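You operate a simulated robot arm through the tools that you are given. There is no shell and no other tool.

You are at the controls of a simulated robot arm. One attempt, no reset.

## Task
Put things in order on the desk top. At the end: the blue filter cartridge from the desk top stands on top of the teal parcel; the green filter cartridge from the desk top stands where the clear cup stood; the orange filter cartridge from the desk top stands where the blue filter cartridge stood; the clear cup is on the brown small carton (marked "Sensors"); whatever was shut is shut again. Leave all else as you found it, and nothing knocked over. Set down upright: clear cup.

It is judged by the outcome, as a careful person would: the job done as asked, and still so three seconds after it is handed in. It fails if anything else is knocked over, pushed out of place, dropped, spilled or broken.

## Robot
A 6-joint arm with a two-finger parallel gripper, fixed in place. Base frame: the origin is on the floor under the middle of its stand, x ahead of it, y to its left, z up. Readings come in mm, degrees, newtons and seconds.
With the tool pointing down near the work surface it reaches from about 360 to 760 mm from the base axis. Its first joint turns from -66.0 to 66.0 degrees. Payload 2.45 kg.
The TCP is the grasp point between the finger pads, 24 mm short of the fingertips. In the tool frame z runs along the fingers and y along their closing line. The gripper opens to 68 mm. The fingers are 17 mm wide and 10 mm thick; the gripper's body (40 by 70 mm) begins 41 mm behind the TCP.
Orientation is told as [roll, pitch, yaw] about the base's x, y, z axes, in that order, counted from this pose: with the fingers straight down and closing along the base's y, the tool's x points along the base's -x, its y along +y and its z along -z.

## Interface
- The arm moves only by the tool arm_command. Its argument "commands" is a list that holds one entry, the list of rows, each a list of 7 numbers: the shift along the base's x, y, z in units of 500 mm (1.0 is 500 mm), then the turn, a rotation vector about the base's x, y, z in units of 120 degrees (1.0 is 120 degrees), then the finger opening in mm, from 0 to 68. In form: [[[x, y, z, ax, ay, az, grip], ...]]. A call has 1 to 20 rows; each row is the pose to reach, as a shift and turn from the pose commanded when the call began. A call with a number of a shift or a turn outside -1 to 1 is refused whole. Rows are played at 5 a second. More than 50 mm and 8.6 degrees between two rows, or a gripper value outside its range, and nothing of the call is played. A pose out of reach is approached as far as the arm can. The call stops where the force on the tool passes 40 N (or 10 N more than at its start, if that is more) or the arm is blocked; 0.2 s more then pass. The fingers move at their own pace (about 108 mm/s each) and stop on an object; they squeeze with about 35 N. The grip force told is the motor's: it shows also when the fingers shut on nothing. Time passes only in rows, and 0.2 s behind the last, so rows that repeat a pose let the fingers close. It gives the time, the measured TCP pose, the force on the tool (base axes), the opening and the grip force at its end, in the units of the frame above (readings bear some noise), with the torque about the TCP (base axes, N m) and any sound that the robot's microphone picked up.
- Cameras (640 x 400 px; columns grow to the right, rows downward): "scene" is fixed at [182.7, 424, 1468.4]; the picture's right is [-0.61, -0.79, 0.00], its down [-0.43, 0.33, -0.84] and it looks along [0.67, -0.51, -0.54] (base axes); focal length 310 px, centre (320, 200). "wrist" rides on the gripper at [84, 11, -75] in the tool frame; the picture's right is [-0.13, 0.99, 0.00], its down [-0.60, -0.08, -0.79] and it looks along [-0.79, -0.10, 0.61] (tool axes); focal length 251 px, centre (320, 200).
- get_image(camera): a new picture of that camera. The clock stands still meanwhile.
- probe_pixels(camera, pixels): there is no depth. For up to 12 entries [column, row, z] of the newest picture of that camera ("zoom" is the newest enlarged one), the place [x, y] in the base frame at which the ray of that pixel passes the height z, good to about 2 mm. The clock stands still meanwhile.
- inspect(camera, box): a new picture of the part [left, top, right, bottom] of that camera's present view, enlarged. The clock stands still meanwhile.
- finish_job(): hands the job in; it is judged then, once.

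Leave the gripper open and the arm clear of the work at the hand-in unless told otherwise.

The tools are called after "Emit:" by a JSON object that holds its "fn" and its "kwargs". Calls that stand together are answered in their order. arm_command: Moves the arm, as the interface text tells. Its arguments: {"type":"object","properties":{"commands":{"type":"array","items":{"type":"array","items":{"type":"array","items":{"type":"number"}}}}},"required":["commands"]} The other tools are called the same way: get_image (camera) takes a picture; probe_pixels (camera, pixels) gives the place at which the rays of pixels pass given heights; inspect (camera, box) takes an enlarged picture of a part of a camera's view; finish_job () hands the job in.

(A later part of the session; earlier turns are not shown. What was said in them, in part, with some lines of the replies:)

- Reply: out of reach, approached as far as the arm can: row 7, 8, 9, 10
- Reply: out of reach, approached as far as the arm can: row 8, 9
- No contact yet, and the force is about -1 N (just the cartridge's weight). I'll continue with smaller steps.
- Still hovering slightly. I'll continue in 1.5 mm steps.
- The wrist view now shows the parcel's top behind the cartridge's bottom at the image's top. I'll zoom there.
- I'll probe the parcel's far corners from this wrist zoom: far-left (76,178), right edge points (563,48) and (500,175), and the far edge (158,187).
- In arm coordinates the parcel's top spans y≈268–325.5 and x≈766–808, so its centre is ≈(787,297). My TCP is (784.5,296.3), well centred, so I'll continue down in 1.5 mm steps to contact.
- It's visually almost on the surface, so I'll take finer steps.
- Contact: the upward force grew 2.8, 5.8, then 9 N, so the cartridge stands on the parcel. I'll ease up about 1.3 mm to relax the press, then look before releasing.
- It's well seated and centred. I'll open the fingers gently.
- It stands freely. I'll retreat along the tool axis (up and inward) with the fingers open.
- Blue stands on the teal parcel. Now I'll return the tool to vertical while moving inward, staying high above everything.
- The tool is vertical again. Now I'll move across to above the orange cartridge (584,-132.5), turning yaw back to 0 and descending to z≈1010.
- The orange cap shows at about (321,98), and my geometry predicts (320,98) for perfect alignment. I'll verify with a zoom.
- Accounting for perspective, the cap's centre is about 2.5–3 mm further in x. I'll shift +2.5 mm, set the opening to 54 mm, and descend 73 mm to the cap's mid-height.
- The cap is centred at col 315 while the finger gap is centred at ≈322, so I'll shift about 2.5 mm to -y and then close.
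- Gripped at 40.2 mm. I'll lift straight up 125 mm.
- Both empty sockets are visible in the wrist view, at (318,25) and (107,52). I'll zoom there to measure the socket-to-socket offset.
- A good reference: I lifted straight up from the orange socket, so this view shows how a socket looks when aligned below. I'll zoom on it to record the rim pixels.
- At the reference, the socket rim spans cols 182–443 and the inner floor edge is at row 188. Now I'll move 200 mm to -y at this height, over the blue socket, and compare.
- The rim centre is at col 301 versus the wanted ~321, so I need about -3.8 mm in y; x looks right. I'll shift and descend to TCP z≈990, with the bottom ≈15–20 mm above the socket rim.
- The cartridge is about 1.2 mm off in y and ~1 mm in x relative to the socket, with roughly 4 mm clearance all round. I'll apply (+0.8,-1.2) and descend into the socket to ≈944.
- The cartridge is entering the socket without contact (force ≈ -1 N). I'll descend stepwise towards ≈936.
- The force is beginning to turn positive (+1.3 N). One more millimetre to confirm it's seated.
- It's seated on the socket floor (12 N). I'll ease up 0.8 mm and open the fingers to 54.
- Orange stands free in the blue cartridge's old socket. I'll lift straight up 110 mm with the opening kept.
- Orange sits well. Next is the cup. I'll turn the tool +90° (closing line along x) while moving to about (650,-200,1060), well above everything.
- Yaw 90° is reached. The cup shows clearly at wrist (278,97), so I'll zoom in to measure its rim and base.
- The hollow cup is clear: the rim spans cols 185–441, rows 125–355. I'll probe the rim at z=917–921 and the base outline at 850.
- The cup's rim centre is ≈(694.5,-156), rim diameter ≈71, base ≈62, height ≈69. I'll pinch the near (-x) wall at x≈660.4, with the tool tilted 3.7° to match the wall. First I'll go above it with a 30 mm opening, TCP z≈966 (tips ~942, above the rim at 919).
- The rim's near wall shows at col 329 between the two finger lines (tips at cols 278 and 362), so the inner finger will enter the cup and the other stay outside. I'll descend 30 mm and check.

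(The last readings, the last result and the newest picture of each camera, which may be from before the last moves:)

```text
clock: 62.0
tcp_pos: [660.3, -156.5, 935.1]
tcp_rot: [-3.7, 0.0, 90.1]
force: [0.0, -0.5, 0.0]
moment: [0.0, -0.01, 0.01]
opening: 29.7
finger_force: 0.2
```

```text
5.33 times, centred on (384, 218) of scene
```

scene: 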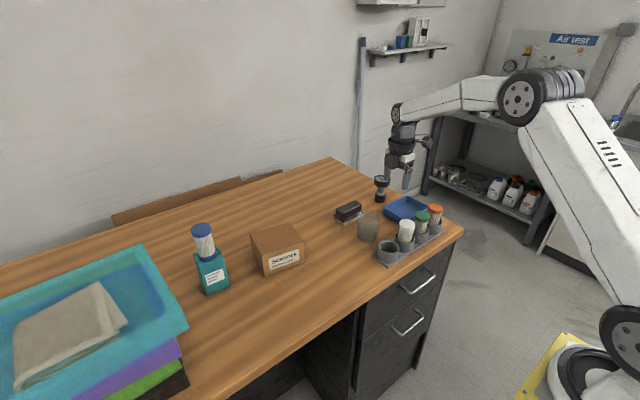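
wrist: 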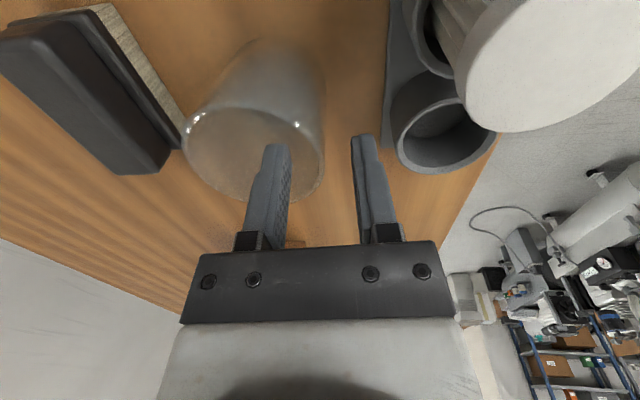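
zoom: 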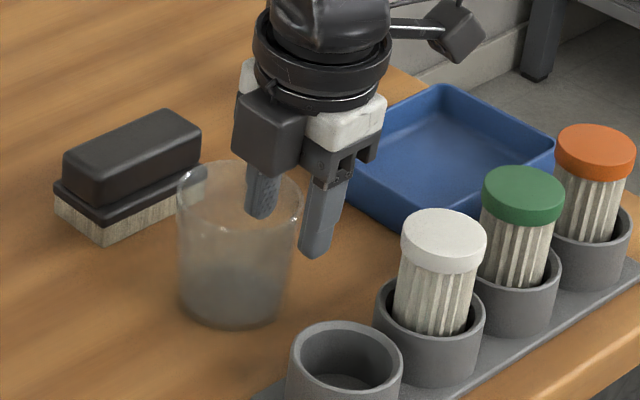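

The inner finger is now inside the rim with no contact force, so the cup is truly hollow. I'll descend 18 mm more.

Emit:
{"fn": "arm_command", "kwargs": {"commands": [[[0, 0, -0.018, 0, 0, 0, 30], [0, 0, -0.036, 0, 0, 0, 30], [0, 0, -0.036, 0, 0, 0, 30]]]}}

Emit:
{"fn": "inspect", "kwargs": {"camera": "wrist", "box": [200, 60, 440, 260]}}

Emit:
{"fn": "inspect", "kwargs": {"camera": "scene", "box": [336, 190, 416, 250]}}

```text
clock: 62.8
tcp_pos: [659.7, -158.2, 917.8]
tcp_rot: [-3.7, 0.0, 90.0]
force: [-0.5, 0.1, -0.2]
moment: [0.02, -0.02, 0.02]
opening: 29.7
finger_force: 0.0
```

```text
2.00 times, centred on (320, 160) of wrist
```

zoom: 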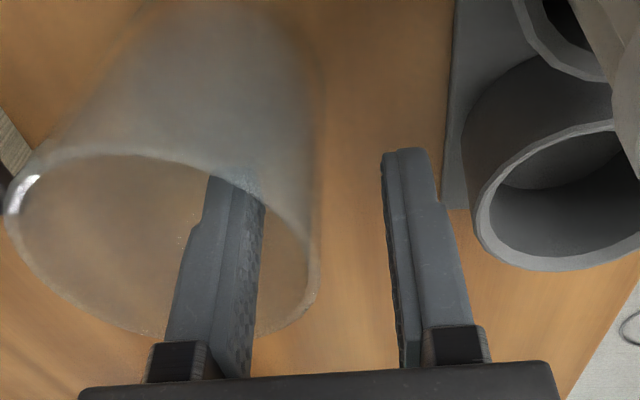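

```text
6.67 times, centred on (376, 220) of scene
```

zoom: 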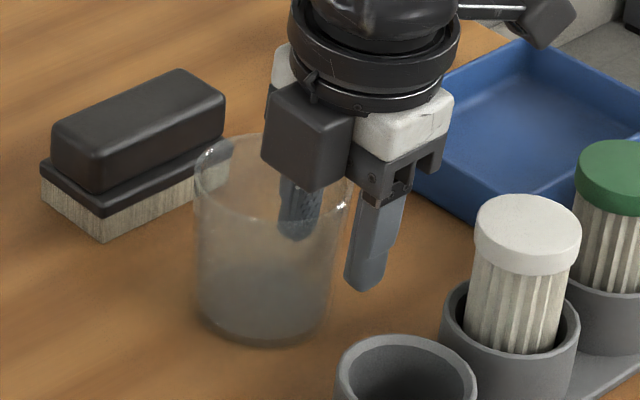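

The wall lies between the fingers, slightly nearer the inner one. I'll shift +1.5 mm in x and close gradually.

Emit:
{"fn": "arm_command", "kwargs": {"commands": [[[0.003, 0, 0, 0, 0, 0, 24], [0.003, 0, 0, 0, 0, 0, 16], [0.003, 0, 0, 0, 0, 0, 10], [0.003, 0, 0, 0, 0, 0, 6], [0.003, 0, 0, 0, 0, 0, 3], [0.003, 0, 0, 0, 0, 0, 0], [0.003, 0, 0, 0, 0, 0, 0]]]}}

Emit:
{"fn": "inspect", "kwargs": {"camera": "wrist", "box": [200, 60, 440, 260]}}

Emit:
{"fn": "inspect", "kwargs": {"camera": "scene", "box": [336, 190, 416, 250]}}

```text
clock: 64.4
tcp_pos: [660.8, -157.8, 917.8]
tcp_rot: [-3.7, -0.1, 90.0]
force: [-0.2, -0.6, -0.6]
moment: [-0.02, 0.02, 0.02]
opening: 4.6
finger_force: 27.7
```

```text
2.00 times, centred on (320, 160) of wrist
```

zoom: 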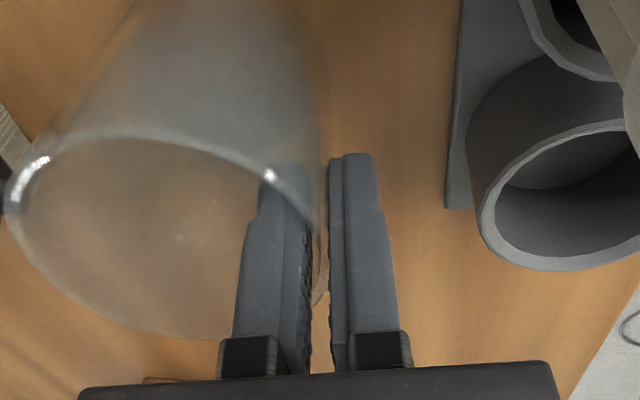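

```text
6.67 times, centred on (376, 220) of scene
```

zoom: 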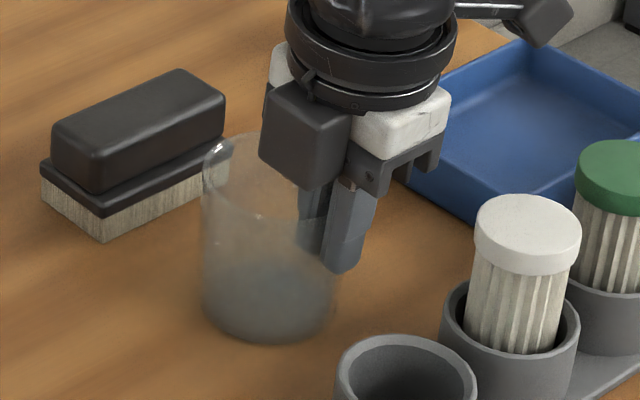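

The wall is pinched at 4.6 mm. I'll hold a moment, then lift 6 mm and check that the cup stays level.

Emit:
{"fn": "arm_command", "kwargs": {"commands": [[[0, 0, 0, 0, 0, 0, 0], [0, 0, 0, 0, 0, 0, 0], [0, 0, 0.006, 0, 0, 0, 0], [0, 0, 0.012, 0, 0, 0, 0], [0, 0, 0.012, 0, 0, 0, 0]]]}}

Emit:
{"fn": "inspect", "kwargs": {"camera": "wrist", "box": [200, 60, 440, 260]}}

Emit:
{"fn": "inspect", "kwargs": {"camera": "scene", "box": [336, 190, 416, 250]}}

```text
clock: 65.6
tcp_pos: [660.0, -157.6, 921.8]
tcp_rot: [-3.8, 0.0, 90.0]
force: [0.2, 0.8, -0.5]
moment: [-0.03, 0.05, -0.03]
opening: 4.6
finger_force: 27.9
```

```text
2.00 times, centred on (320, 160) of wrist
```

zoom: 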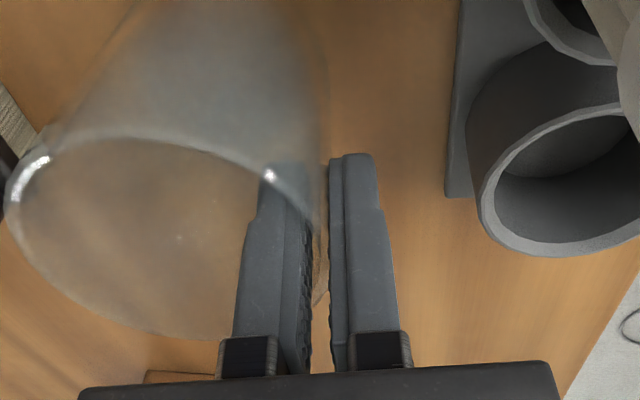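

```text
6.67 times, centred on (376, 220) of scene
```

zoom: 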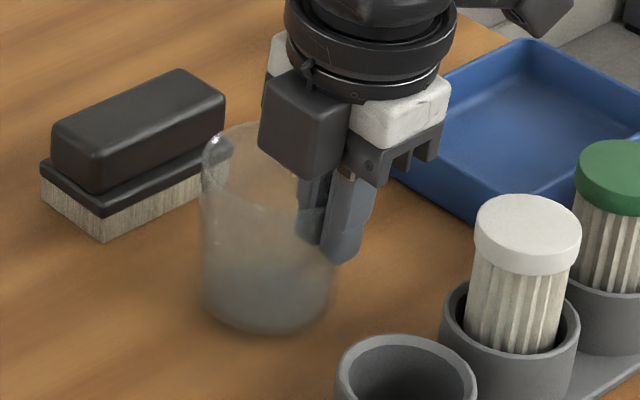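

The cup rises level with the gripper. I'll lift 120 mm more, smoothly.

Emit:
{"fn": "arm_command", "kwargs": {"commands": [[[0, 0, 0.02, 0, 0, 0, 0], [0, 0, 0.06, 0, 0, 0, 0], [0, 0, 0.11, 0, 0, 0, 0], [0, 0, 0.16, 0, 0, 0, 0], [0, 0, 0.21, 0, 0, 0, 0], [0, 0, 0.24, 0, 0, 0, 0], [0, 0, 0.24, 0, 0, 0, 0]]]}}

Emit:
{"fn": "get_image", "kwargs": {"camera": "wrist"}}

Emit:
{"fn": "get_image", "kwargs": {"camera": "scene"}}

```text
clock: 67.2
tcp_pos: [661.6, -161.0, 1045.8]
tcp_rot: [-3.7, 0.0, 90.0]
force: [-0.2, -0.1, -0.1]
moment: [0.0, 0.0, 0.01]
opening: 4.5
finger_force: 27.9
```

```text
taken
```

wrist: 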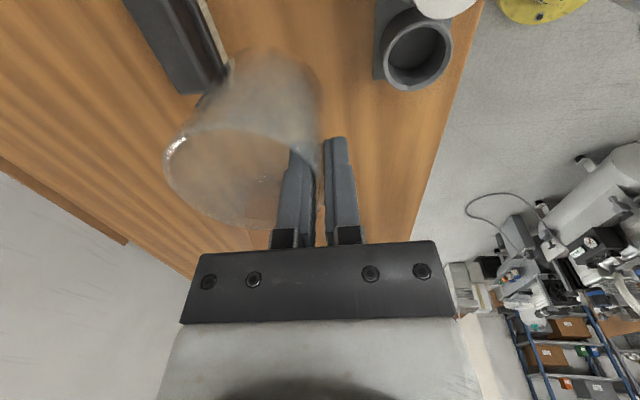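

```text
taken
```

scene: 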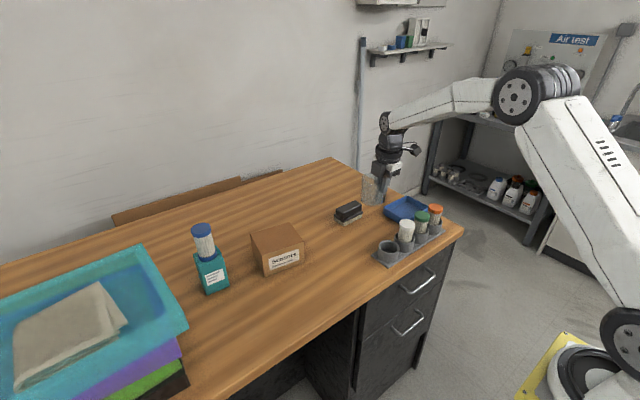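

The cup is held upright. I'll move across to above the carton, with the TCP target ≈(734,118) so the cup's centre is ≈(768,119).

Emit:
{"fn": "arm_command", "kwargs": {"commands": [[[0.009, 0.035, 0, 0, 0, 0, 0], [0.027, 0.104, 0, 0, 0, 0, 0], [0.046, 0.173, 0, 0, 0, 0, 0], [0.064, 0.242, 0, 0, 0, 0, 0], [0.082, 0.311, 0, 0, 0, 0, 0], [0.1, 0.38, 0, 0, 0, 0, 0], [0.119, 0.449, 0, 0, 0, 0, 0], [0.137, 0.518, 0, 0, 0, 0, 0], [0.146, 0.552, 0, 0, 0, 0, 0], [0.146, 0.552, 0, 0, 0, 0, 0], [0.146, 0.552, 0, 0, 0, 0, 0]]]}}

Emit:
{"fn": "get_image", "kwargs": {"camera": "wrist"}}

Emit:
{"fn": "inspect", "kwargs": {"camera": "scene", "box": [200, 180, 344, 290]}}

```text
clock: 69.6
tcp_pos: [734.9, 121.4, 1043.2]
tcp_rot: [-3.7, 0.0, 90.1]
force: [-0.6, 0.6, -0.6]
moment: [-0.01, 0.03, 0.0]
opening: 4.6
finger_force: 27.8
```

```text
taken
```

wrist: 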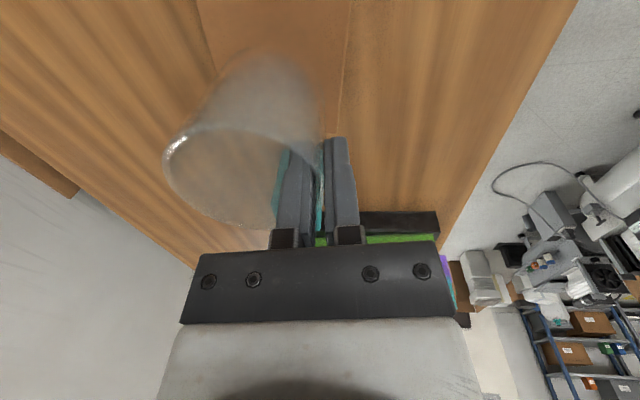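

```text
3.64 times, centred on (272, 235) of scene
```

zoom: 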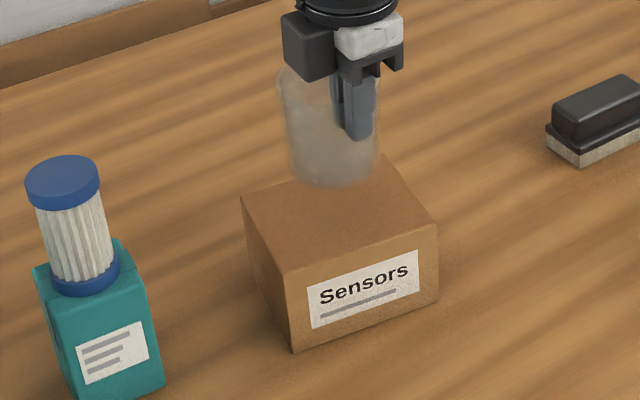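

The alignment over the carton's centre looks right: the bottom at (333,165) will land near (336,220), and the top-face centre is (339,214). I'll lower 38 mm.

Emit:
{"fn": "arm_command", "kwargs": {"commands": [[[0, 0, -0.02, 0, 0, 0, 0], [0, 0, -0.04, 0, 0, 0, 0], [0, 0, -0.06, 0, 0, 0, 0], [0, 0, -0.076, 0, 0, 0, 0], [0, 0, -0.076, 0, 0, 0, 0]]]}}

Emit:
{"fn": "inspect", "kwargs": {"camera": "scene", "box": [224, 195, 320, 270]}}

```text
clock: 70.8
tcp_pos: [733.9, 118.2, 1004.5]
tcp_rot: [-3.7, 0.0, 89.9]
force: [-0.5, 0.6, -0.2]
moment: [-0.01, -0.04, 0.02]
opening: 4.6
finger_force: 27.3
```

```text
5.33 times, centred on (272, 232) of scene
```

zoom: 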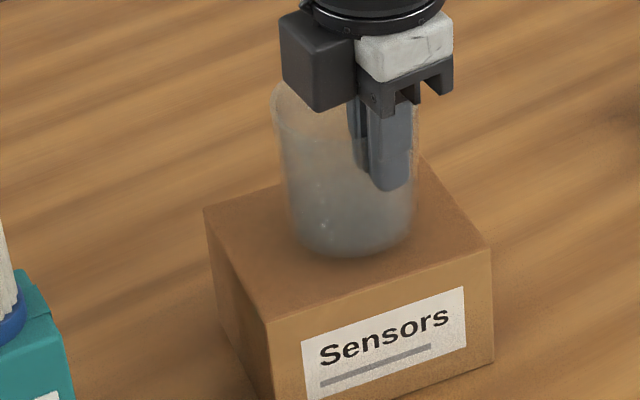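

The cup will land slightly towards the near side, so I'll shift +5 mm in x and lower in small steps to contact (expected TCP z≈995).

Emit:
{"fn": "arm_command", "kwargs": {"commands": [[[0.005, 0, 0, 0, 0, 0, 0], [0.01, 0, -0.004, 0, 0, 0, 0], [0.01, 0, -0.008, 0, 0, 0, 0], [0.01, 0, -0.008, 0, 0, 0, 0]]]}}

Emit:
{"fn": "arm_command", "kwargs": {"commands": [[[0, 0, -0.003, 0, 0, 0, 0], [0, 0, -0.003, 0, 0, 0, 0]]]}}

Emit:
{"fn": "arm_command", "kwargs": {"commands": [[[0, 0, -0.003, 0, 0, 0, 0], [0, 0, -0.003, 0, 0, 0, 0]]]}}

```text
clock: 71.8
tcp_pos: [738.9, 118.3, 1001.6]
tcp_rot: [-3.6, 0.0, 89.9]
force: [0.3, 0.9, 0.1]
moment: [0.02, 0.05, 0.03]
opening: 4.2
finger_force: 28.1
```

```text
clock: 72.4
tcp_pos: [740.3, 118.6, 1000.7]
tcp_rot: [-3.7, 0.0, 90.0]
force: [-0.7, -0.1, 0.3]
moment: [0.03, 0.01, 0.03]
opening: 4.6
finger_force: 27.5
```

```text
clock: 73.0
tcp_pos: [738.7, 118.2, 999.6]
tcp_rot: [-3.6, 0.0, 90.0]
force: [0.1, -0.2, -0.4]
moment: [-0.02, 0.03, -0.01]
opening: 4.4
finger_force: 27.9
```

No contact yet at ≈999, so I'll continue.

Emit:
{"fn": "arm_command", "kwargs": {"commands": [[[0, 0, -0.003, 0, 0, 0, 0], [0, 0, -0.003, 0, 0, 0, 0]]]}}

Emit:
{"fn": "arm_command", "kwargs": {"commands": [[[0, 0, -0.002, 0, 0, 0, 0], [0, 0, -0.002, 0, 0, 0, 0]]]}}

Emit:
{"fn": "arm_command", "kwargs": {"commands": [[[0, 0, -0.002, 0, 0, 0, 0], [0, 0, -0.002, 0, 0, 0, 0]]]}}

```text
clock: 73.6
tcp_pos: [739.4, 117.8, 996.8]
tcp_rot: [-3.7, 0.0, 90.1]
force: [-0.2, -1.3, -0.3]
moment: [0.03, 0.0, -0.02]
opening: 4.7
finger_force: 27.8
```

```text
clock: 74.2
tcp_pos: [739.3, 118.5, 997.1]
tcp_rot: [-3.9, 0.0, 90.1]
force: [1.9, 0.1, 3.1]
moment: [-0.01, -0.11, 0.0]
opening: 4.7
finger_force: 27.6
```

```text
clock: 74.8
tcp_pos: [740.1, 118.5, 996.9]
tcp_rot: [-4.0, 0.0, 90.1]
force: [-2.8, -2.8, 14.7]
moment: [-0.34, 0.11, 0.0]
opening: 4.6
finger_force: 27.5
```

Contact (14.7 N). I'll ease up 0.8 mm and look.

Emit:
{"fn": "arm_command", "kwargs": {"commands": [[[0, 0, 0.0016, 0, 0, 0, 0], [0, 0, 0.0016, 0, 0, 0, 0]]]}}

Emit:
{"fn": "inspect", "kwargs": {"camera": "scene", "box": [224, 195, 320, 270]}}

Emit:
{"fn": "get_image", "kwargs": {"camera": "wrist"}}

```text
clock: 75.4
tcp_pos: [740.2, 119.0, 996.2]
tcp_rot: [-3.9, 0.0, 90.0]
force: [-0.7, -2.3, 13.3]
moment: [-0.26, 0.01, -0.02]
opening: 4.6
finger_force: 28.4
```

```text
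5.33 times, centred on (272, 232) of scene
```

zoom: 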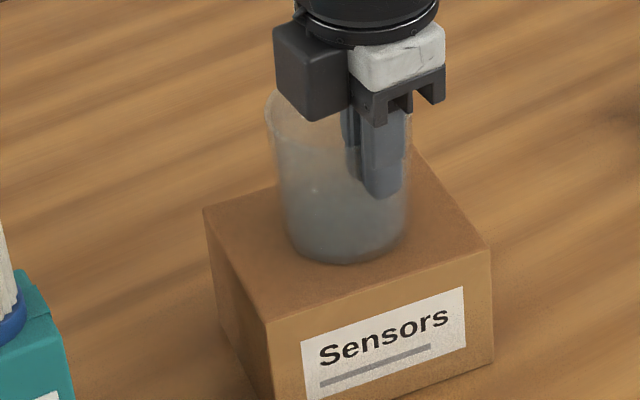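

```text
taken
```

wrist: 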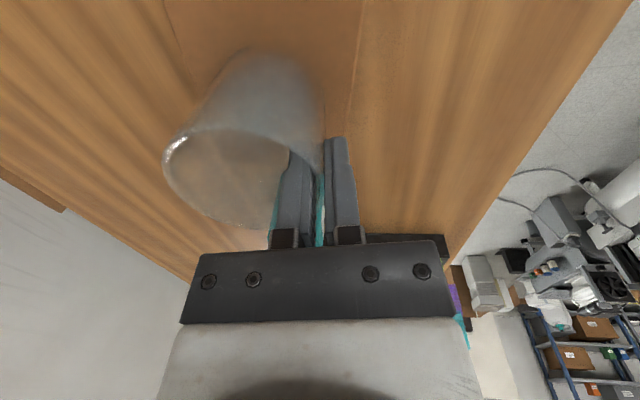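

The force is still 13 N, so I'll ease up another 1.2 mm.

Emit:
{"fn": "arm_command", "kwargs": {"commands": [[[0, 0, 0.0024, 0, 0, 0, 0], [0, 0, 0.0024, 0, 0, 0, 0], [0, 0, 0.0024, 0, 0, 0, 0]]]}}

```text
clock: 76.2
tcp_pos: [738.6, 120.4, 996.2]
tcp_rot: [-3.6, 0.1, 90.0]
force: [0.7, -1.9, 7.7]
moment: [-0.14, -0.07, -0.03]
opening: 4.6
finger_force: 27.4
```

Emit:
{"fn": "arm_command", "kwargs": {"commands": [[[0, 0, 0.0016, 0, 0, 0, 0], [0, 0, 0.0016, 0, 0, 0, 0], [0, 0, 0.0016, 0, 0, 0, 0]]]}}

```text
clock: 77.0
tcp_pos: [737.9, 118.6, 995.6]
tcp_rot: [-3.7, 0.1, 90.0]
force: [0.0, -0.2, 1.7]
moment: [-0.06, -0.01, 0.02]
opening: 4.4
finger_force: 27.4
```

The press is nearly gone (1.7 N). I'll open the fingers slowly to 28 mm; both stay clear of the cup's other walls.

Emit:
{"fn": "arm_command", "kwargs": {"commands": [[[0, 0, 0, 0, 0, 0, 6], [0, 0, 0, 0, 0, 0, 10], [0, 0, 0, 0, 0, 0, 16], [0, 0, 0, 0, 0, 0, 22], [0, 0, 0, 0, 0, 0, 28], [0, 0, 0, 0, 0, 0, 28]]]}}

Emit:
{"fn": "inspect", "kwargs": {"camera": "scene", "box": [224, 195, 320, 270]}}

Emit:
{"fn": "get_image", "kwargs": {"camera": "wrist"}}

```text
clock: 78.4
tcp_pos: [739.5, 119.7, 998.1]
tcp_rot: [-3.8, -0.1, 89.9]
force: [-1.0, -0.1, -0.2]
moment: [0.02, -0.03, -0.01]
opening: 27.7
finger_force: 0.1
```

```text
5.33 times, centred on (272, 232) of scene
```

zoom: 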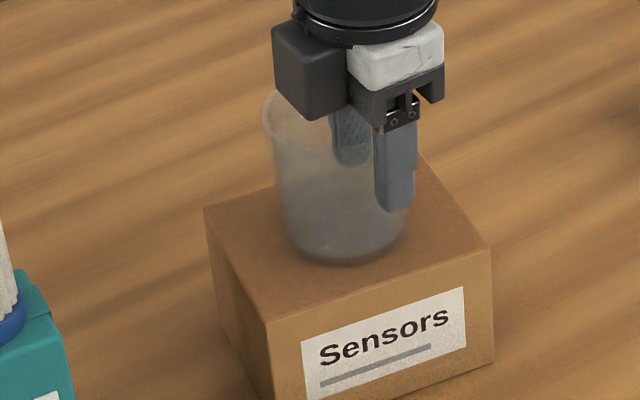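

```text
taken
```

wrist: 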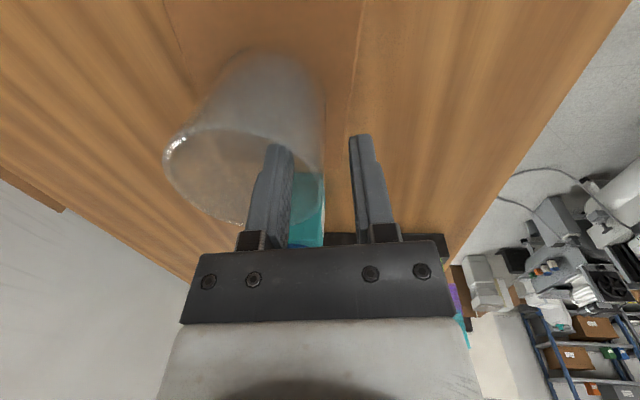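

The cup stands on the carton, with the wall midway between the open fingers. I'll lift straight up 70 mm.

Emit:
{"fn": "arm_command", "kwargs": {"commands": [[[0, 0, 0.02, 0, 0, 0, 28], [0, 0, 0.05, 0, 0, 0, 28], [0, 0, 0.1, 0, 0, 0, 28], [0, 0, 0.15, 0, 0, 0, 28], [0, 0, 0.15, 0, 0, 0, 28]]]}}

Emit:
{"fn": "get_image", "kwargs": {"camera": "scene"}}

Emit:
{"fn": "inspect", "kwargs": {"camera": "scene", "box": [200, 180, 344, 290]}}

```text
clock: 79.6
tcp_pos: [739.3, 120.4, 1075.1]
tcp_rot: [-3.7, 0.0, 90.0]
force: [0.2, -0.7, -0.1]
moment: [0.02, -0.01, -0.05]
opening: 28.1
finger_force: 0.0
```

```text
taken
```

scene: 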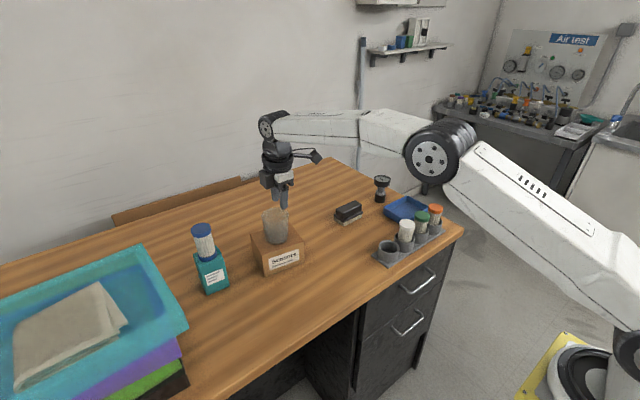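

```text
3.64 times, centred on (272, 235) of scene
```

zoom: 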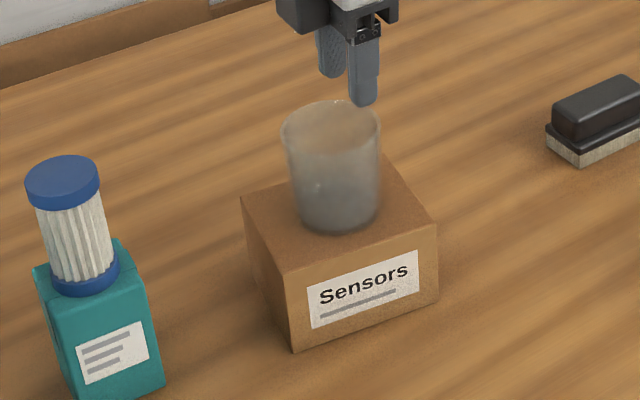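

The cup stands upright on the carton. Next is green. I'll move to above it, ≈(586,-267), straightening the tilt and keeping yaw 90° (the closing line along x avoids the neighbours).

Emit:
{"fn": "arm_command", "kwargs": {"commands": [[[-0.02, -0.07, 0, 0, 0.006, 0, 28], [-0.05, -0.15, 0, 0, 0.012, 0, 40], [-0.08, -0.23, 0, 0, 0.018, 0, 54], [-0.11, -0.31, 0, 0, 0.025, 0, 54], [-0.145, -0.39, 0, 0, 0.0308, 0, 54], [-0.18, -0.47, -0.02, 0, 0.0308, 0, 54], [-0.215, -0.55, -0.04, 0, 0.0308, 0, 54], [-0.25, -0.63, -0.07, 0, 0.0308, 0, 54], [-0.28, -0.705, -0.1, 0, 0.0308, 0, 54], [-0.306, -0.774, -0.13, 0, 0.0308, 0, 54], [-0.306, -0.774, -0.13, 0, 0.0308, 0, 54], [-0.306, -0.774, -0.13, 0, 0.0308, 0, 54]]]}}

Emit:
{"fn": "get_image", "kwargs": {"camera": "wrist"}}

Emit:
{"fn": "inspect", "kwargs": {"camera": "scene", "box": [344, 170, 472, 270]}}

```text
clock: 82.2
tcp_pos: [586.2, -264.7, 1005.6]
tcp_rot: [0.0, 0.0, 90.0]
force: [-0.8, 0.1, -0.3]
moment: [0.0, 0.0, -0.01]
opening: 54.1
finger_force: 0.1
```

```text
taken
```

wrist: 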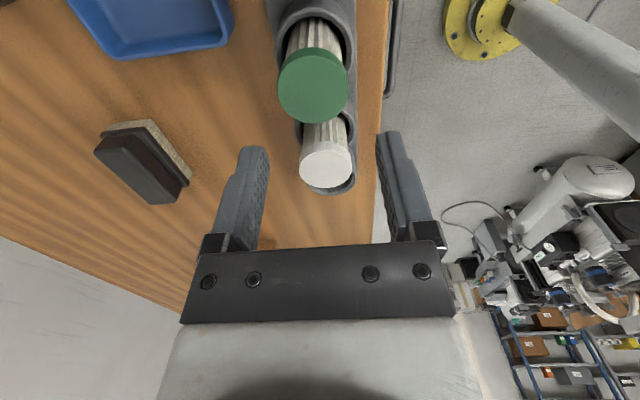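

```text
4.00 times, centred on (408, 220) of scene
```

zoom: 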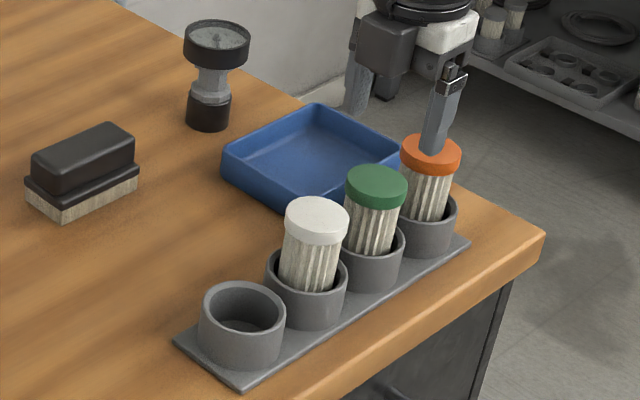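

Green is at about (313,86) in the wrist view. I'll zoom to compute the offset from the ideal.

Emit:
{"fn": "inspect", "kwargs": {"camera": "wrist", "box": [240, 30, 400, 130]}}

```text
4.00 times, centred on (320, 80) of wrist
```

zoom: 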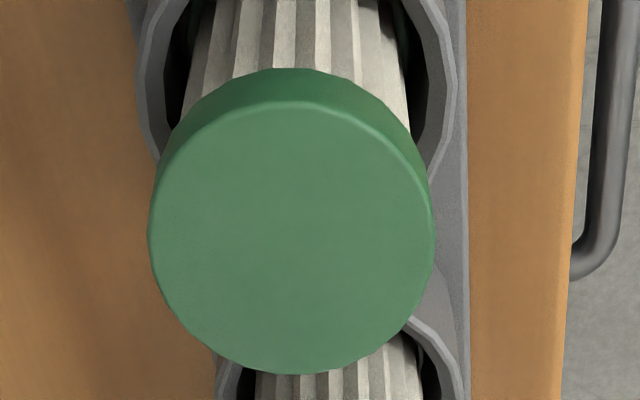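

The cap's centre is about +4 mm in x and -5.5 mm in y from the TCP. I'll shift and lower to z≈985, then re-check.

Emit:
{"fn": "arm_command", "kwargs": {"commands": [[[0.008, -0.011, 0, 0, 0, 0, 54], [0.008, -0.011, -0.04, 0, 0, 0, 54], [0.008, -0.011, -0.04, 0, 0, 0, 54], [0.008, -0.011, -0.04, 0, 0, 0, 54]]]}}

Emit:
{"fn": "inspect", "kwargs": {"camera": "wrist", "box": [240, 60, 400, 160]}}

```text
clock: 83.2
tcp_pos: [591.3, -273.3, 986.3]
tcp_rot: [0.1, 0.0, 89.9]
force: [-0.3, 0.4, 0.3]
moment: [-0.03, 0.01, -0.01]
opening: 54.1
finger_force: 0.0
```

```text
4.00 times, centred on (320, 110) of wrist
```

zoom: 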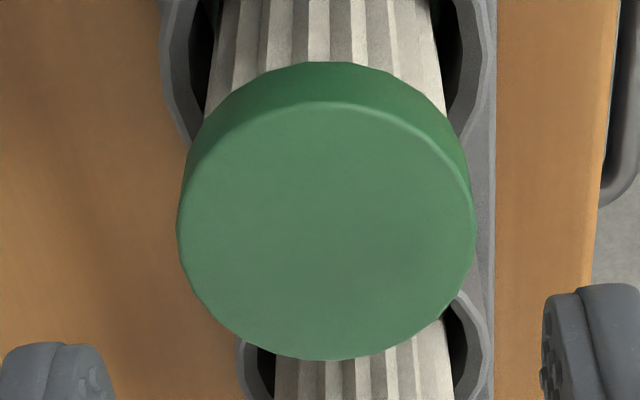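

Alignment is now within ~1 mm. I'll apply a small correction (-0.8,-0.8) and descend 49 mm to the cap's mid-height.

Emit:
{"fn": "arm_command", "kwargs": {"commands": [[[-0.0016, -0.0016, -0.03, 0, 0, 0, 54], [-0.0016, -0.0016, -0.06, 0, 0, 0, 54], [-0.0016, -0.0016, -0.08, 0, 0, 0, 54], [-0.0016, -0.0016, -0.098, 0, 0, 0, 54], [-0.0016, -0.0016, -0.098, 0, 0, 0, 54]]]}}

Emit:
{"fn": "get_image", "kwargs": {"camera": "wrist"}}

Emit:
{"fn": "inspect", "kwargs": {"camera": "scene", "box": [344, 170, 472, 270]}}

```text
clock: 84.4
tcp_pos: [591.1, -275.4, 939.9]
tcp_rot: [0.0, 0.0, 90.1]
force: [-1.1, 0.4, 0.1]
moment: [0.01, -0.02, 0.01]
opening: 53.9
finger_force: 0.0
```

```text
taken
```

wrist: 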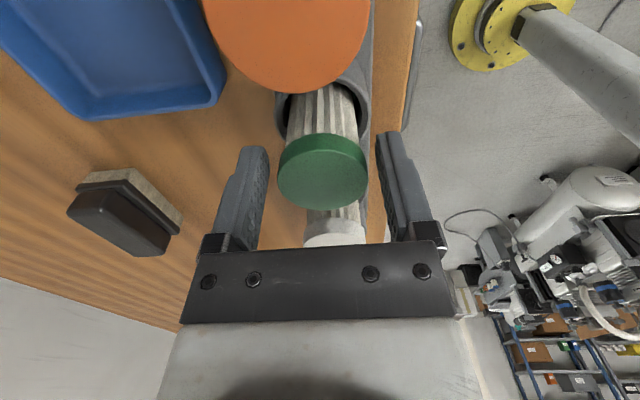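

```text
4.00 times, centred on (408, 220) of scene
```

zoom: 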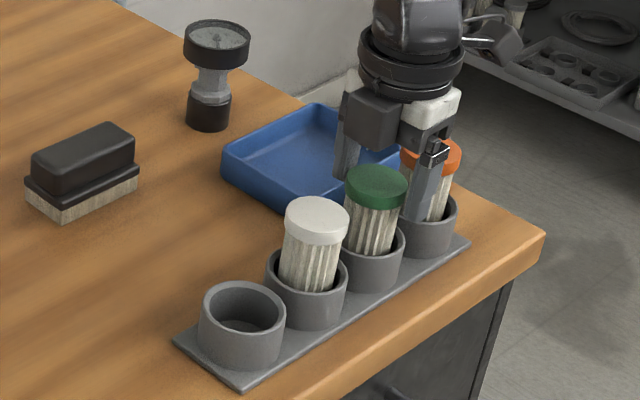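

The wrist view shows the cap between the pads, but I want a closer scene zoom before closing.

Emit:
{"fn": "inspect", "kwargs": {"camera": "scene", "box": [408, 180, 472, 230]}}

Emit:
{"fn": "inspect", "kwargs": {"camera": "wrist", "box": [200, 110, 440, 260]}}

```text
8.00 times, centred on (440, 205) of scene
```

zoom: 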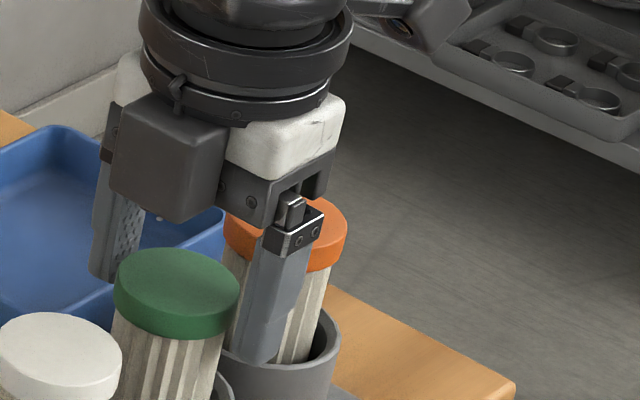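

```text
2.67 times, centred on (320, 185) of wrist
```

zoom: 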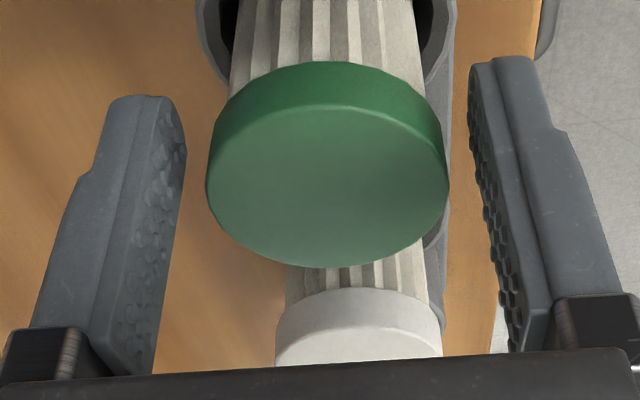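

By the wrist geometry the cap's top sits level with the TCP and is centred within ~1 mm. I'll go 4 mm lower, shift -1 mm in x, and close.

Emit:
{"fn": "arm_command", "kwargs": {"commands": [[[-0.002, 0, -0.004, 0, 0, 0, 54], [-0.002, 0, -0.008, 0, 0, 0, 54], [-0.002, 0, -0.008, 0, 0, 0, 46], [-0.002, 0, -0.008, 0, 0, 0, 38], [-0.002, 0, -0.008, 0, 0, 0, 30], [-0.002, 0, -0.008, 0, 0, 0, 30]]]}}

Emit:
{"fn": "inspect", "kwargs": {"camera": "wrist", "box": [200, 110, 440, 260]}}

```text
clock: 85.8
tcp_pos: [588.5, -275.3, 936.2]
tcp_rot: [0.0, 0.0, 89.9]
force: [0.7, 0.1, 1.0]
moment: [-0.06, 0.0, -0.02]
opening: 40.0
finger_force: 35.4
```

```text
2.67 times, centred on (320, 185) of wrist
```

zoom: 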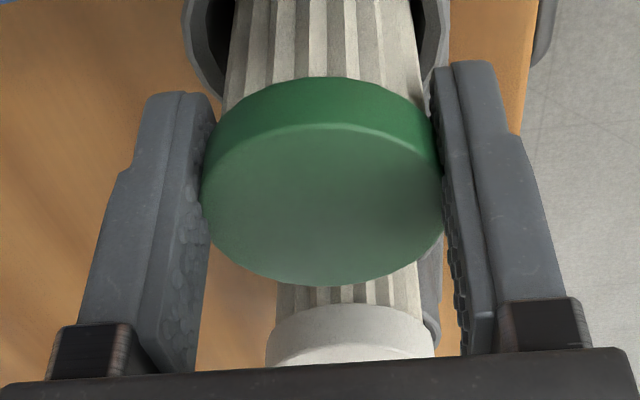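

Gripped at 40.0 mm, the full cap diameter. I'll lift straight up 115 mm.

Emit:
{"fn": "arm_command", "kwargs": {"commands": [[[0, 0, 0.02, 0, 0, 0, 30], [0, 0, 0.05, 0, 0, 0, 30], [0, 0, 0.09, 0, 0, 0, 30], [0, 0, 0.14, 0, 0, 0, 30], [0, 0, 0.19, 0, 0, 0, 30], [0, 0, 0.23, 0, 0, 0, 30], [0, 0, 0.23, 0, 0, 0, 30]]]}}

Emit:
{"fn": "get_image", "kwargs": {"camera": "scene"}}

Emit:
{"fn": "inspect", "kwargs": {"camera": "scene", "box": [344, 170, 472, 270]}}

```text
clock: 87.4
tcp_pos: [587.1, -275.8, 1053.5]
tcp_rot: [0.0, 0.0, 90.0]
force: [0.2, 0.4, -1.2]
moment: [-0.01, 0.0, -0.01]
opening: 40.4
finger_force: 34.5
```

```text
taken
```

scene: 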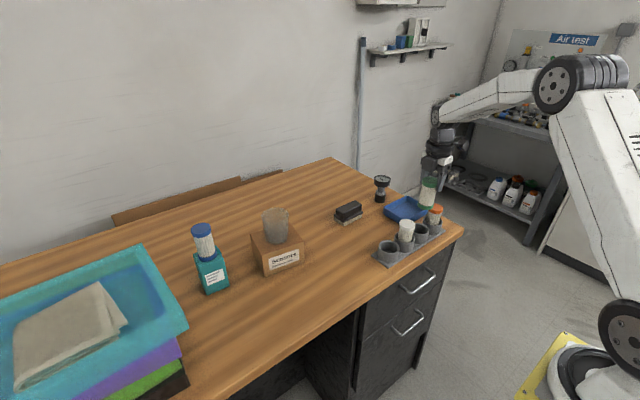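

```text
4.00 times, centred on (408, 220) of scene
```

zoom: 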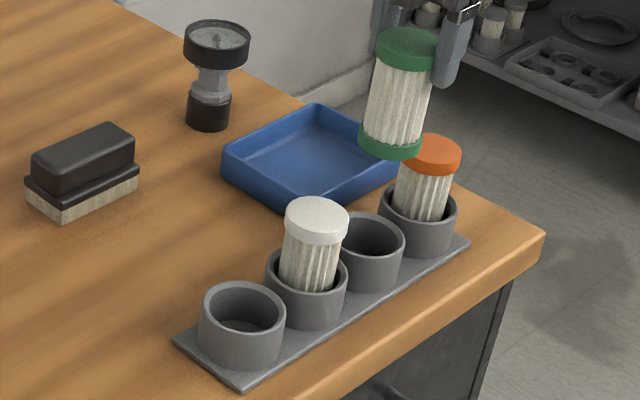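

Green is lifted cleanly and the rack's corners are unmoved. Now I'll carry it to the cup's old place at (694.6,-156).

Emit:
{"fn": "arm_command", "kwargs": {"commands": [[[0.03, 0.035, 0, 0, 0, 0, 30], [0.08, 0.09, 0, 0, 0, 0, 30], [0.13, 0.146, 0, 0, 0, 0, 30], [0.175, 0.196, 0, 0, 0, 0, 30], [0.2136, 0.239, 0, 0, 0, 0, 30], [0.2136, 0.239, 0, 0, 0, 0, 30], [0.2136, 0.239, 0, 0, 0, 0, 30]]]}}

Emit:
{"fn": "arm_command", "kwargs": {"commands": [[[0, 0, -0.05, 0, 0, 0, 30], [0, 0, -0.1, 0, 0, 0, 30], [0, 0, -0.15, 0, 0, 0, 30], [0, 0, -0.2, 0, 0, 0, 30], [0, 0, -0.22, 0, 0, 0, 30], [0, 0, -0.22, 0, 0, 0, 30]]]}}

Emit:
{"fn": "get_image", "kwargs": {"camera": "wrist"}}

Emit:
{"fn": "inspect", "kwargs": {"camera": "scene", "box": [320, 170, 448, 270]}}

```text
clock: 89.0
tcp_pos: [695.0, -155.8, 1050.8]
tcp_rot: [-0.1, 0.0, 90.0]
force: [-0.5, -0.4, -1.1]
moment: [-0.03, 0.0, 0.0]
opening: 40.2
finger_force: 35.5
```

```text
clock: 90.4
tcp_pos: [693.8, -155.1, 942.3]
tcp_rot: [0.0, 0.0, 90.0]
force: [-0.2, 0.1, -0.7]
moment: [0.02, -0.01, 0.01]
opening: 40.1
finger_force: 35.4
```

```text
taken
```

wrist: 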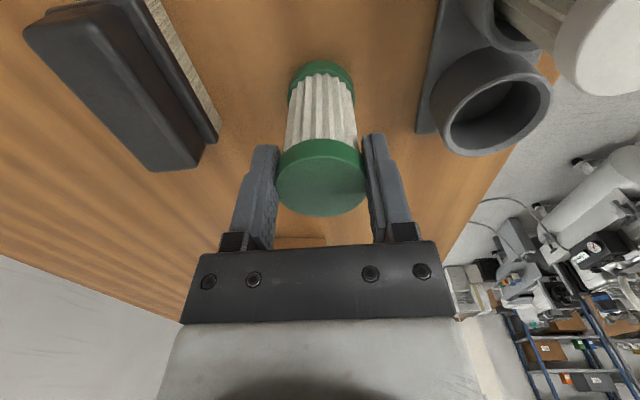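

```text
4.00 times, centred on (384, 220) of scene
```

zoom: 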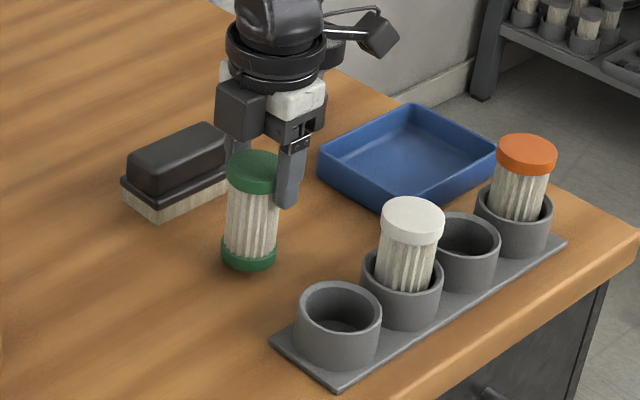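

The cartridge's bottom will land at about scene (367,237), the same place as the cup's old base centre at (368,237). I'll lower in steps towards contact, expected near TCP z≈929.

Emit:
{"fn": "arm_command", "kwargs": {"commands": [[[0, 0, -0.008, 0, 0, 0, 30], [0, 0, -0.016, 0, 0, 0, 30], [0, 0, -0.016, 0, 0, 0, 30]]]}}

Emit:
{"fn": "arm_command", "kwargs": {"commands": [[[0, 0, -0.003, 0, 0, 0, 30], [0, 0, -0.003, 0, 0, 0, 30]]]}}

Emit:
{"fn": "arm_command", "kwargs": {"commands": [[[0, 0, -0.003, 0, 0, 0, 30], [0, 0, -0.003, 0, 0, 0, 30]]]}}

Emit:
{"fn": "arm_command", "kwargs": {"commands": [[[0, 0, -0.003, 0, 0, 0, 30], [0, 0, -0.003, 0, 0, 0, 30]]]}}

```text
clock: 91.2
tcp_pos: [694.9, -155.9, 932.7]
tcp_rot: [-0.1, -0.1, 90.1]
force: [0.1, -1.0, 0.1]
moment: [-0.02, -0.01, -0.03]
opening: 40.0
finger_force: 35.0
```

```text
clock: 91.8
tcp_pos: [693.7, -156.4, 929.8]
tcp_rot: [-0.1, 0.2, 90.0]
force: [0.5, -0.4, -1.5]
moment: [0.0, 0.02, -0.02]
opening: 40.2
finger_force: 35.3
```

```text
clock: 92.4
tcp_pos: [696.8, -155.3, 930.1]
tcp_rot: [0.1, 0.0, 90.0]
force: [0.2, 1.6, -0.5]
moment: [0.0, -0.05, -0.03]
opening: 40.3
finger_force: 35.2
```

```text
clock: 93.0
tcp_pos: [696.1, -155.9, 928.9]
tcp_rot: [-0.1, 0.0, 90.1]
force: [-1.3, 1.1, 8.1]
moment: [0.1, 0.35, 0.02]
opening: 40.2
finger_force: 35.1
```

Contact (8 N). I'll ease up 0.8 mm and look before releasing.

Emit:
{"fn": "arm_command", "kwargs": {"commands": [[[0, 0, 0.0016, 0, 0, 0, 30], [0, 0, 0.0016, 0, 0, 0, 30], [0, 0, 0.0016, 0, 0, 0, 30]]]}}

Emit:
{"fn": "inspect", "kwargs": {"camera": "scene", "box": [336, 190, 416, 250]}}

```text
clock: 93.8
tcp_pos: [695.4, -155.4, 928.5]
tcp_rot: [-0.1, 0.0, 90.0]
force: [1.8, -2.4, 6.1]
moment: [-0.11, -0.09, 0.03]
opening: 40.3
finger_force: 34.9
```

```text
6.67 times, centred on (376, 220) of scene
```

zoom: 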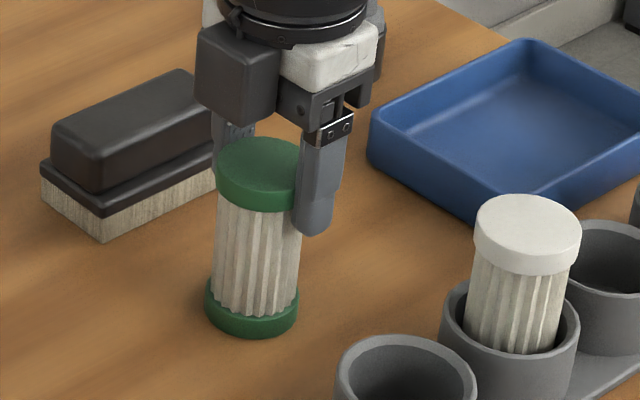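

I'll double-check the position against the cup's original base by probing the cartridge's base in this zoom.

Emit:
{"fn": "probe_pixels", "kwargs": {"camera": "zoom", "pixels": [[251, 313, 850], [204, 315, 850], [298, 312, 850], [251, 338, 850], [258, 167, 935], [215, 165, 935]]}}

```text
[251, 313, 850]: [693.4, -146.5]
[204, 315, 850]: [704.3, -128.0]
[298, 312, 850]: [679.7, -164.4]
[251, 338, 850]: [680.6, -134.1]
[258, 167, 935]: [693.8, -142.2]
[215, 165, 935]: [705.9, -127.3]
```

In the scene view the cartridge stands about 7 mm to +y (and ~2 mm to +x) of where the cup's base centre was. I'll lift 4 mm, shift (-2,-7), and lower again.

Emit:
{"fn": "arm_command", "kwargs": {"commands": [[[0, 0, 0.008, 0, 0, 0, 30], [0, 0, 0.01, 0, 0, 0, 30], [-0.002, -0.007, 0.01, 0, 0, 0, 30], [-0.004, -0.014, 0.01, 0, 0, 0, 30], [-0.004, -0.014, 0.01, 0, 0, 0, 30]]]}}

Emit:
{"fn": "inspect", "kwargs": {"camera": "scene", "box": [336, 190, 416, 250]}}

```text
clock: 95.0
tcp_pos: [692.7, -161.8, 934.8]
tcp_rot: [0.0, 0.0, 90.0]
force: [0.5, 0.3, -0.9]
moment: [-0.01, 0.0, 0.0]
opening: 40.1
finger_force: 34.9
```

```text
6.67 times, centred on (376, 220) of scene
```

zoom: 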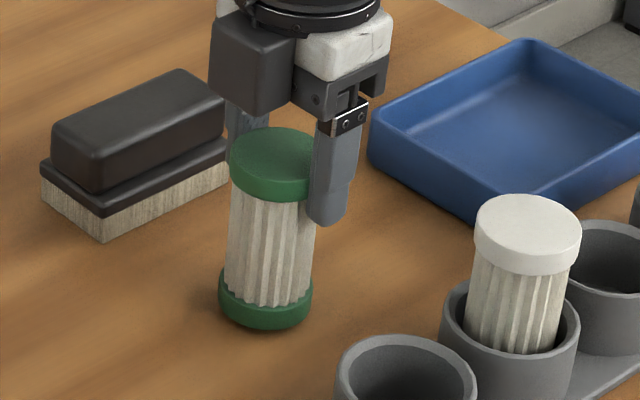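

The base centre is now at col 265, matching the cup's old centre column (≈266). I'll lower to contact.

Emit:
{"fn": "arm_command", "kwargs": {"commands": [[[0, 0, -0.004, 0, 0, 0, 30], [0, 0, -0.008, 0, 0, 0, 30], [0, 0, -0.008, 0, 0, 0, 30]]]}}

Emit:
{"fn": "arm_command", "kwargs": {"commands": [[[0, 0, -0.002, 0, 0, 0, 30], [0, 0, -0.002, 0, 0, 0, 30]]]}}

```text
clock: 95.8
tcp_pos: [694.1, -160.6, 929.3]
tcp_rot: [0.0, 0.0, 89.9]
force: [-0.3, 0.0, -0.6]
moment: [-0.01, -0.01, 0.04]
opening: 40.3
finger_force: 34.9
```

```text
clock: 96.4
tcp_pos: [693.2, -162.5, 928.7]
tcp_rot: [-0.1, 0.1, 90.0]
force: [-3.2, 1.3, 8.3]
moment: [0.14, 0.29, 0.0]
opening: 40.1
finger_force: 35.0
```

Contact. I'll ease up 0.8 mm and open modestly to 48 mm.

Emit:
{"fn": "arm_command", "kwargs": {"commands": [[[0, 0, 0.0016, 0, 0, 0, 30], [0, 0, 0.0016, 0, 0, 0, 30], [0, 0, 0.0016, 0, 0, 0, 42], [0, 0, 0.0016, 0, 0, 0, 45], [0, 0, 0.0016, 0, 0, 0, 48], [0, 0, 0.0016, 0, 0, 0, 48]]]}}

Emit:
{"fn": "inspect", "kwargs": {"camera": "scene", "box": [336, 190, 416, 250]}}

Emit:
{"fn": "inspect", "kwargs": {"camera": "wrist", "box": [200, 60, 440, 260]}}

```text
clock: 97.8
tcp_pos: [692.5, -161.6, 928.5]
tcp_rot: [-0.1, -0.1, 90.0]
force: [-0.1, -0.1, 0.1]
moment: [-0.02, -0.01, -0.03]
opening: 47.6
finger_force: 0.1
```

```text
6.67 times, centred on (376, 220) of scene
```

zoom: 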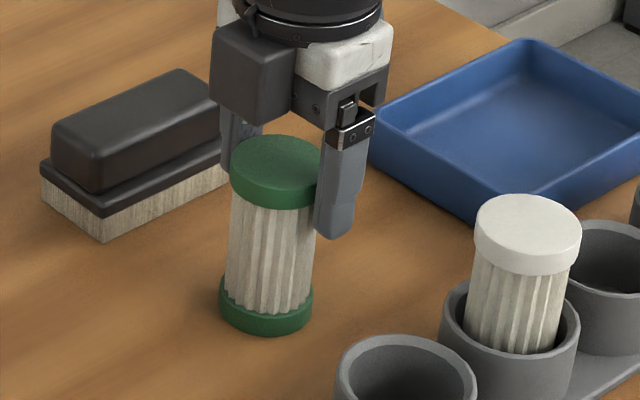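

```text
2.00 times, centred on (320, 160) of wrist
```

zoom: 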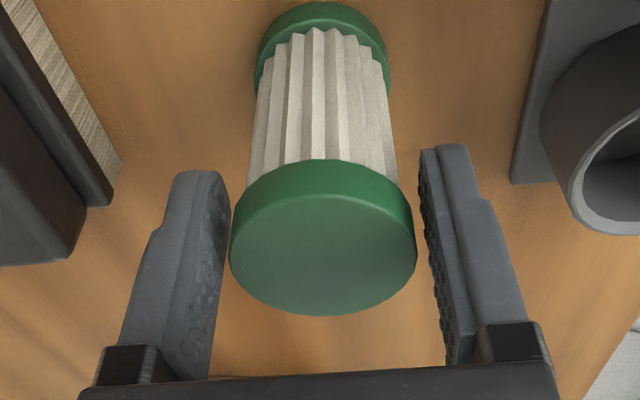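

Green stands free and upright on the cup's old spot, with gaps on both sides. I'll lift straight up.

Emit:
{"fn": "arm_command", "kwargs": {"commands": [[[0, 0, 0.01, 0, 0, 0, 50], [0, 0, 0.03, 0, 0, 0, 50], [0, 0, 0.08, 0, 0, 0, 50], [0, 0, 0.14, 0, 0, 0, 50], [0, 0, 0.2, 0, 0, 0, 50], [0, 0, 0.26, 0, 0, 0, 50], [0, 0, 0.26, 0, 0, 0, 50]]]}}

Emit:
{"fn": "get_image", "kwargs": {"camera": "scene"}}

Emit:
{"fn": "inspect", "kwargs": {"camera": "scene", "box": [320, 160, 480, 280]}}

```text
clock: 99.4
tcp_pos: [692.6, -163.0, 1058.8]
tcp_rot: [0.0, 0.0, 90.0]
force: [0.2, -1.0, 0.2]
moment: [-0.02, 0.0, -0.02]
opening: 50.1
finger_force: 0.0
```

```text
taken
```

scene: 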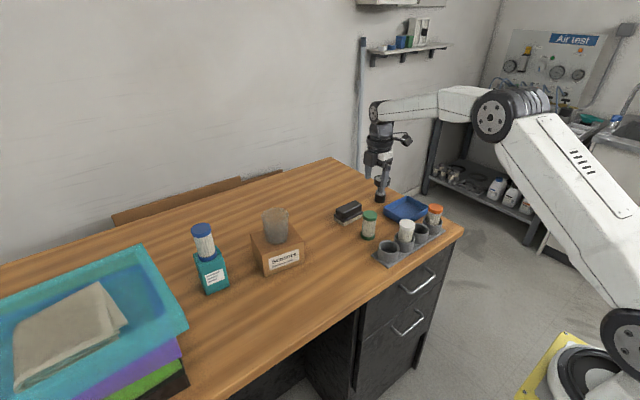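

```text
3.33 times, centred on (400, 220) of scene
```

zoom: 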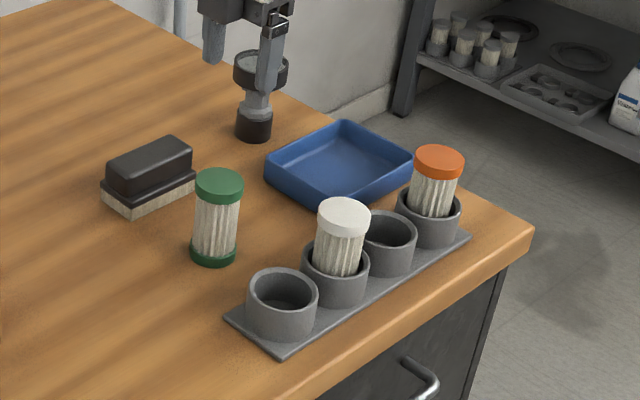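

Everything matches the request, and the eraser, tray, gauge, white cartridge and rack are unmoved. Now I'll retract the arm up and back to its starting area, turning yaw back to 0.

Emit:
{"fn": "arm_command", "kwargs": {"commands": [[[-0.02, 0.02, 0.04, 0, 0, -0.0682, 54], [-0.06, 0.05, 0.08, 0, 0, -0.1364, 60], [-0.11, 0.085, 0.12, 0, 0, -0.2045, 68], [-0.16, 0.12, 0.16, 0, 0, -0.2727, 68], [-0.21, 0.155, 0.19, 0, 0, -0.3409, 68], [-0.26, 0.19, 0.21, 0, 0, -0.4091, 68], [-0.31, 0.225, 0.22, 0, 0, -0.4773, 68], [-0.36, 0.26, 0.23, 0, 0, -0.5455, 68], [-0.41, 0.295, 0.234, 0, 0, -0.6136, 68], [-0.46, 0.33, 0.234, 0, 0, -0.6818, 68], [-0.514, 0.364, 0.234, 0, 0, -0.75, 68], [-0.514, 0.364, 0.234, 0, 0, -0.75, 68], [-0.514, 0.364, 0.234, 0, 0, -0.75, 68]]]}}

Emit:
{"fn": "get_image", "kwargs": {"camera": "scene"}}

Emit:
{"fn": "get_image", "kwargs": {"camera": "wrist"}}

Emit:
{"fn": "inspect", "kwargs": {"camera": "scene", "box": [160, 190, 336, 300]}}

```text
clock: 102.2
tcp_pos: [436.4, 21.3, 1174.6]
tcp_rot: [0.0, 0.1, 0.0]
force: [0.0, -0.3, -0.1]
moment: [0.0, 0.01, 0.0]
opening: 68.2
finger_force: 0.1
```

```text
taken
```

scene: 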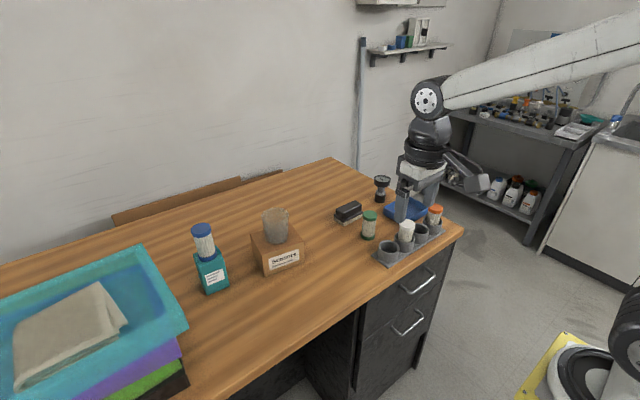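

```text
taken
```

wrist: 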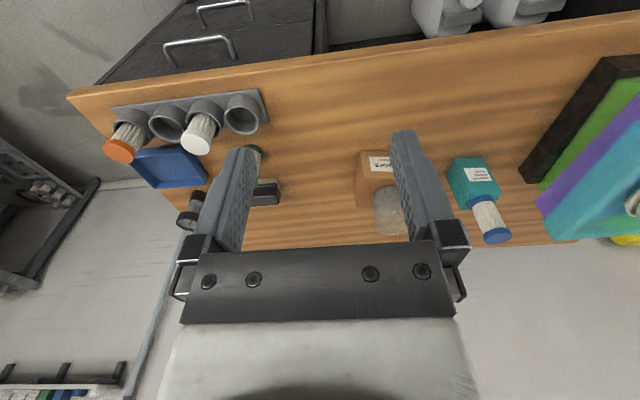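

```text
3.64 times, centred on (248, 245) of scene
```

zoom: 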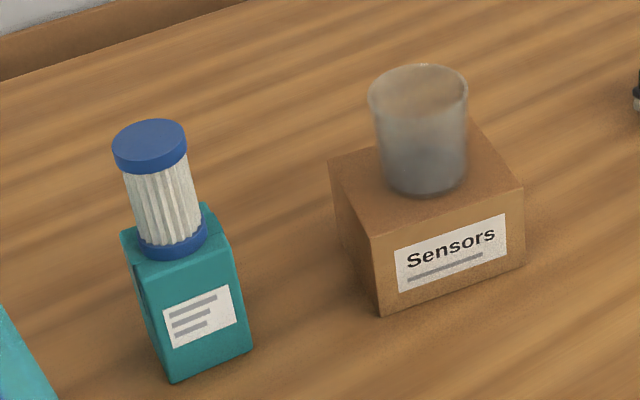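

Final check:
- Blue is upright on the teal parcel.
- The clear cup is upright on the "Sensors" carton.
- Green stands where the cup stood, and orange sits in blue's old socket.
- The drawers are shut, and the carton, parcel and other items are unmoved.
- The gripper is open and the arm is clear.

I'm handing in the job.

Emit:
{"fn": "finish_job", "kwargs": {}}

```text
The job is handed in.
```

I finished the job and handed it in; I haven't seen the judging result. In the last pictures:

- **Blue cartridge:** it stands upright on top of the teal parcel.
- **Clear cup:** it stands upright near the middle of the brown "Sensors" carton.
- **Green cartridge:** it stands upright where the cup stood. I moved it about 7 mm after a first set-down that was slightly off.
- **Orange cartridge:** it sits in the rack socket the blue one came from.
- **Everything else:** the drawers stayed shut. The rack, carton, parcel, white cartridge, eraser, tray and gauge look unmoved, and nothing was knocked over.

The gripper is open, and the arm is back near its starting pose, clear of the desk.
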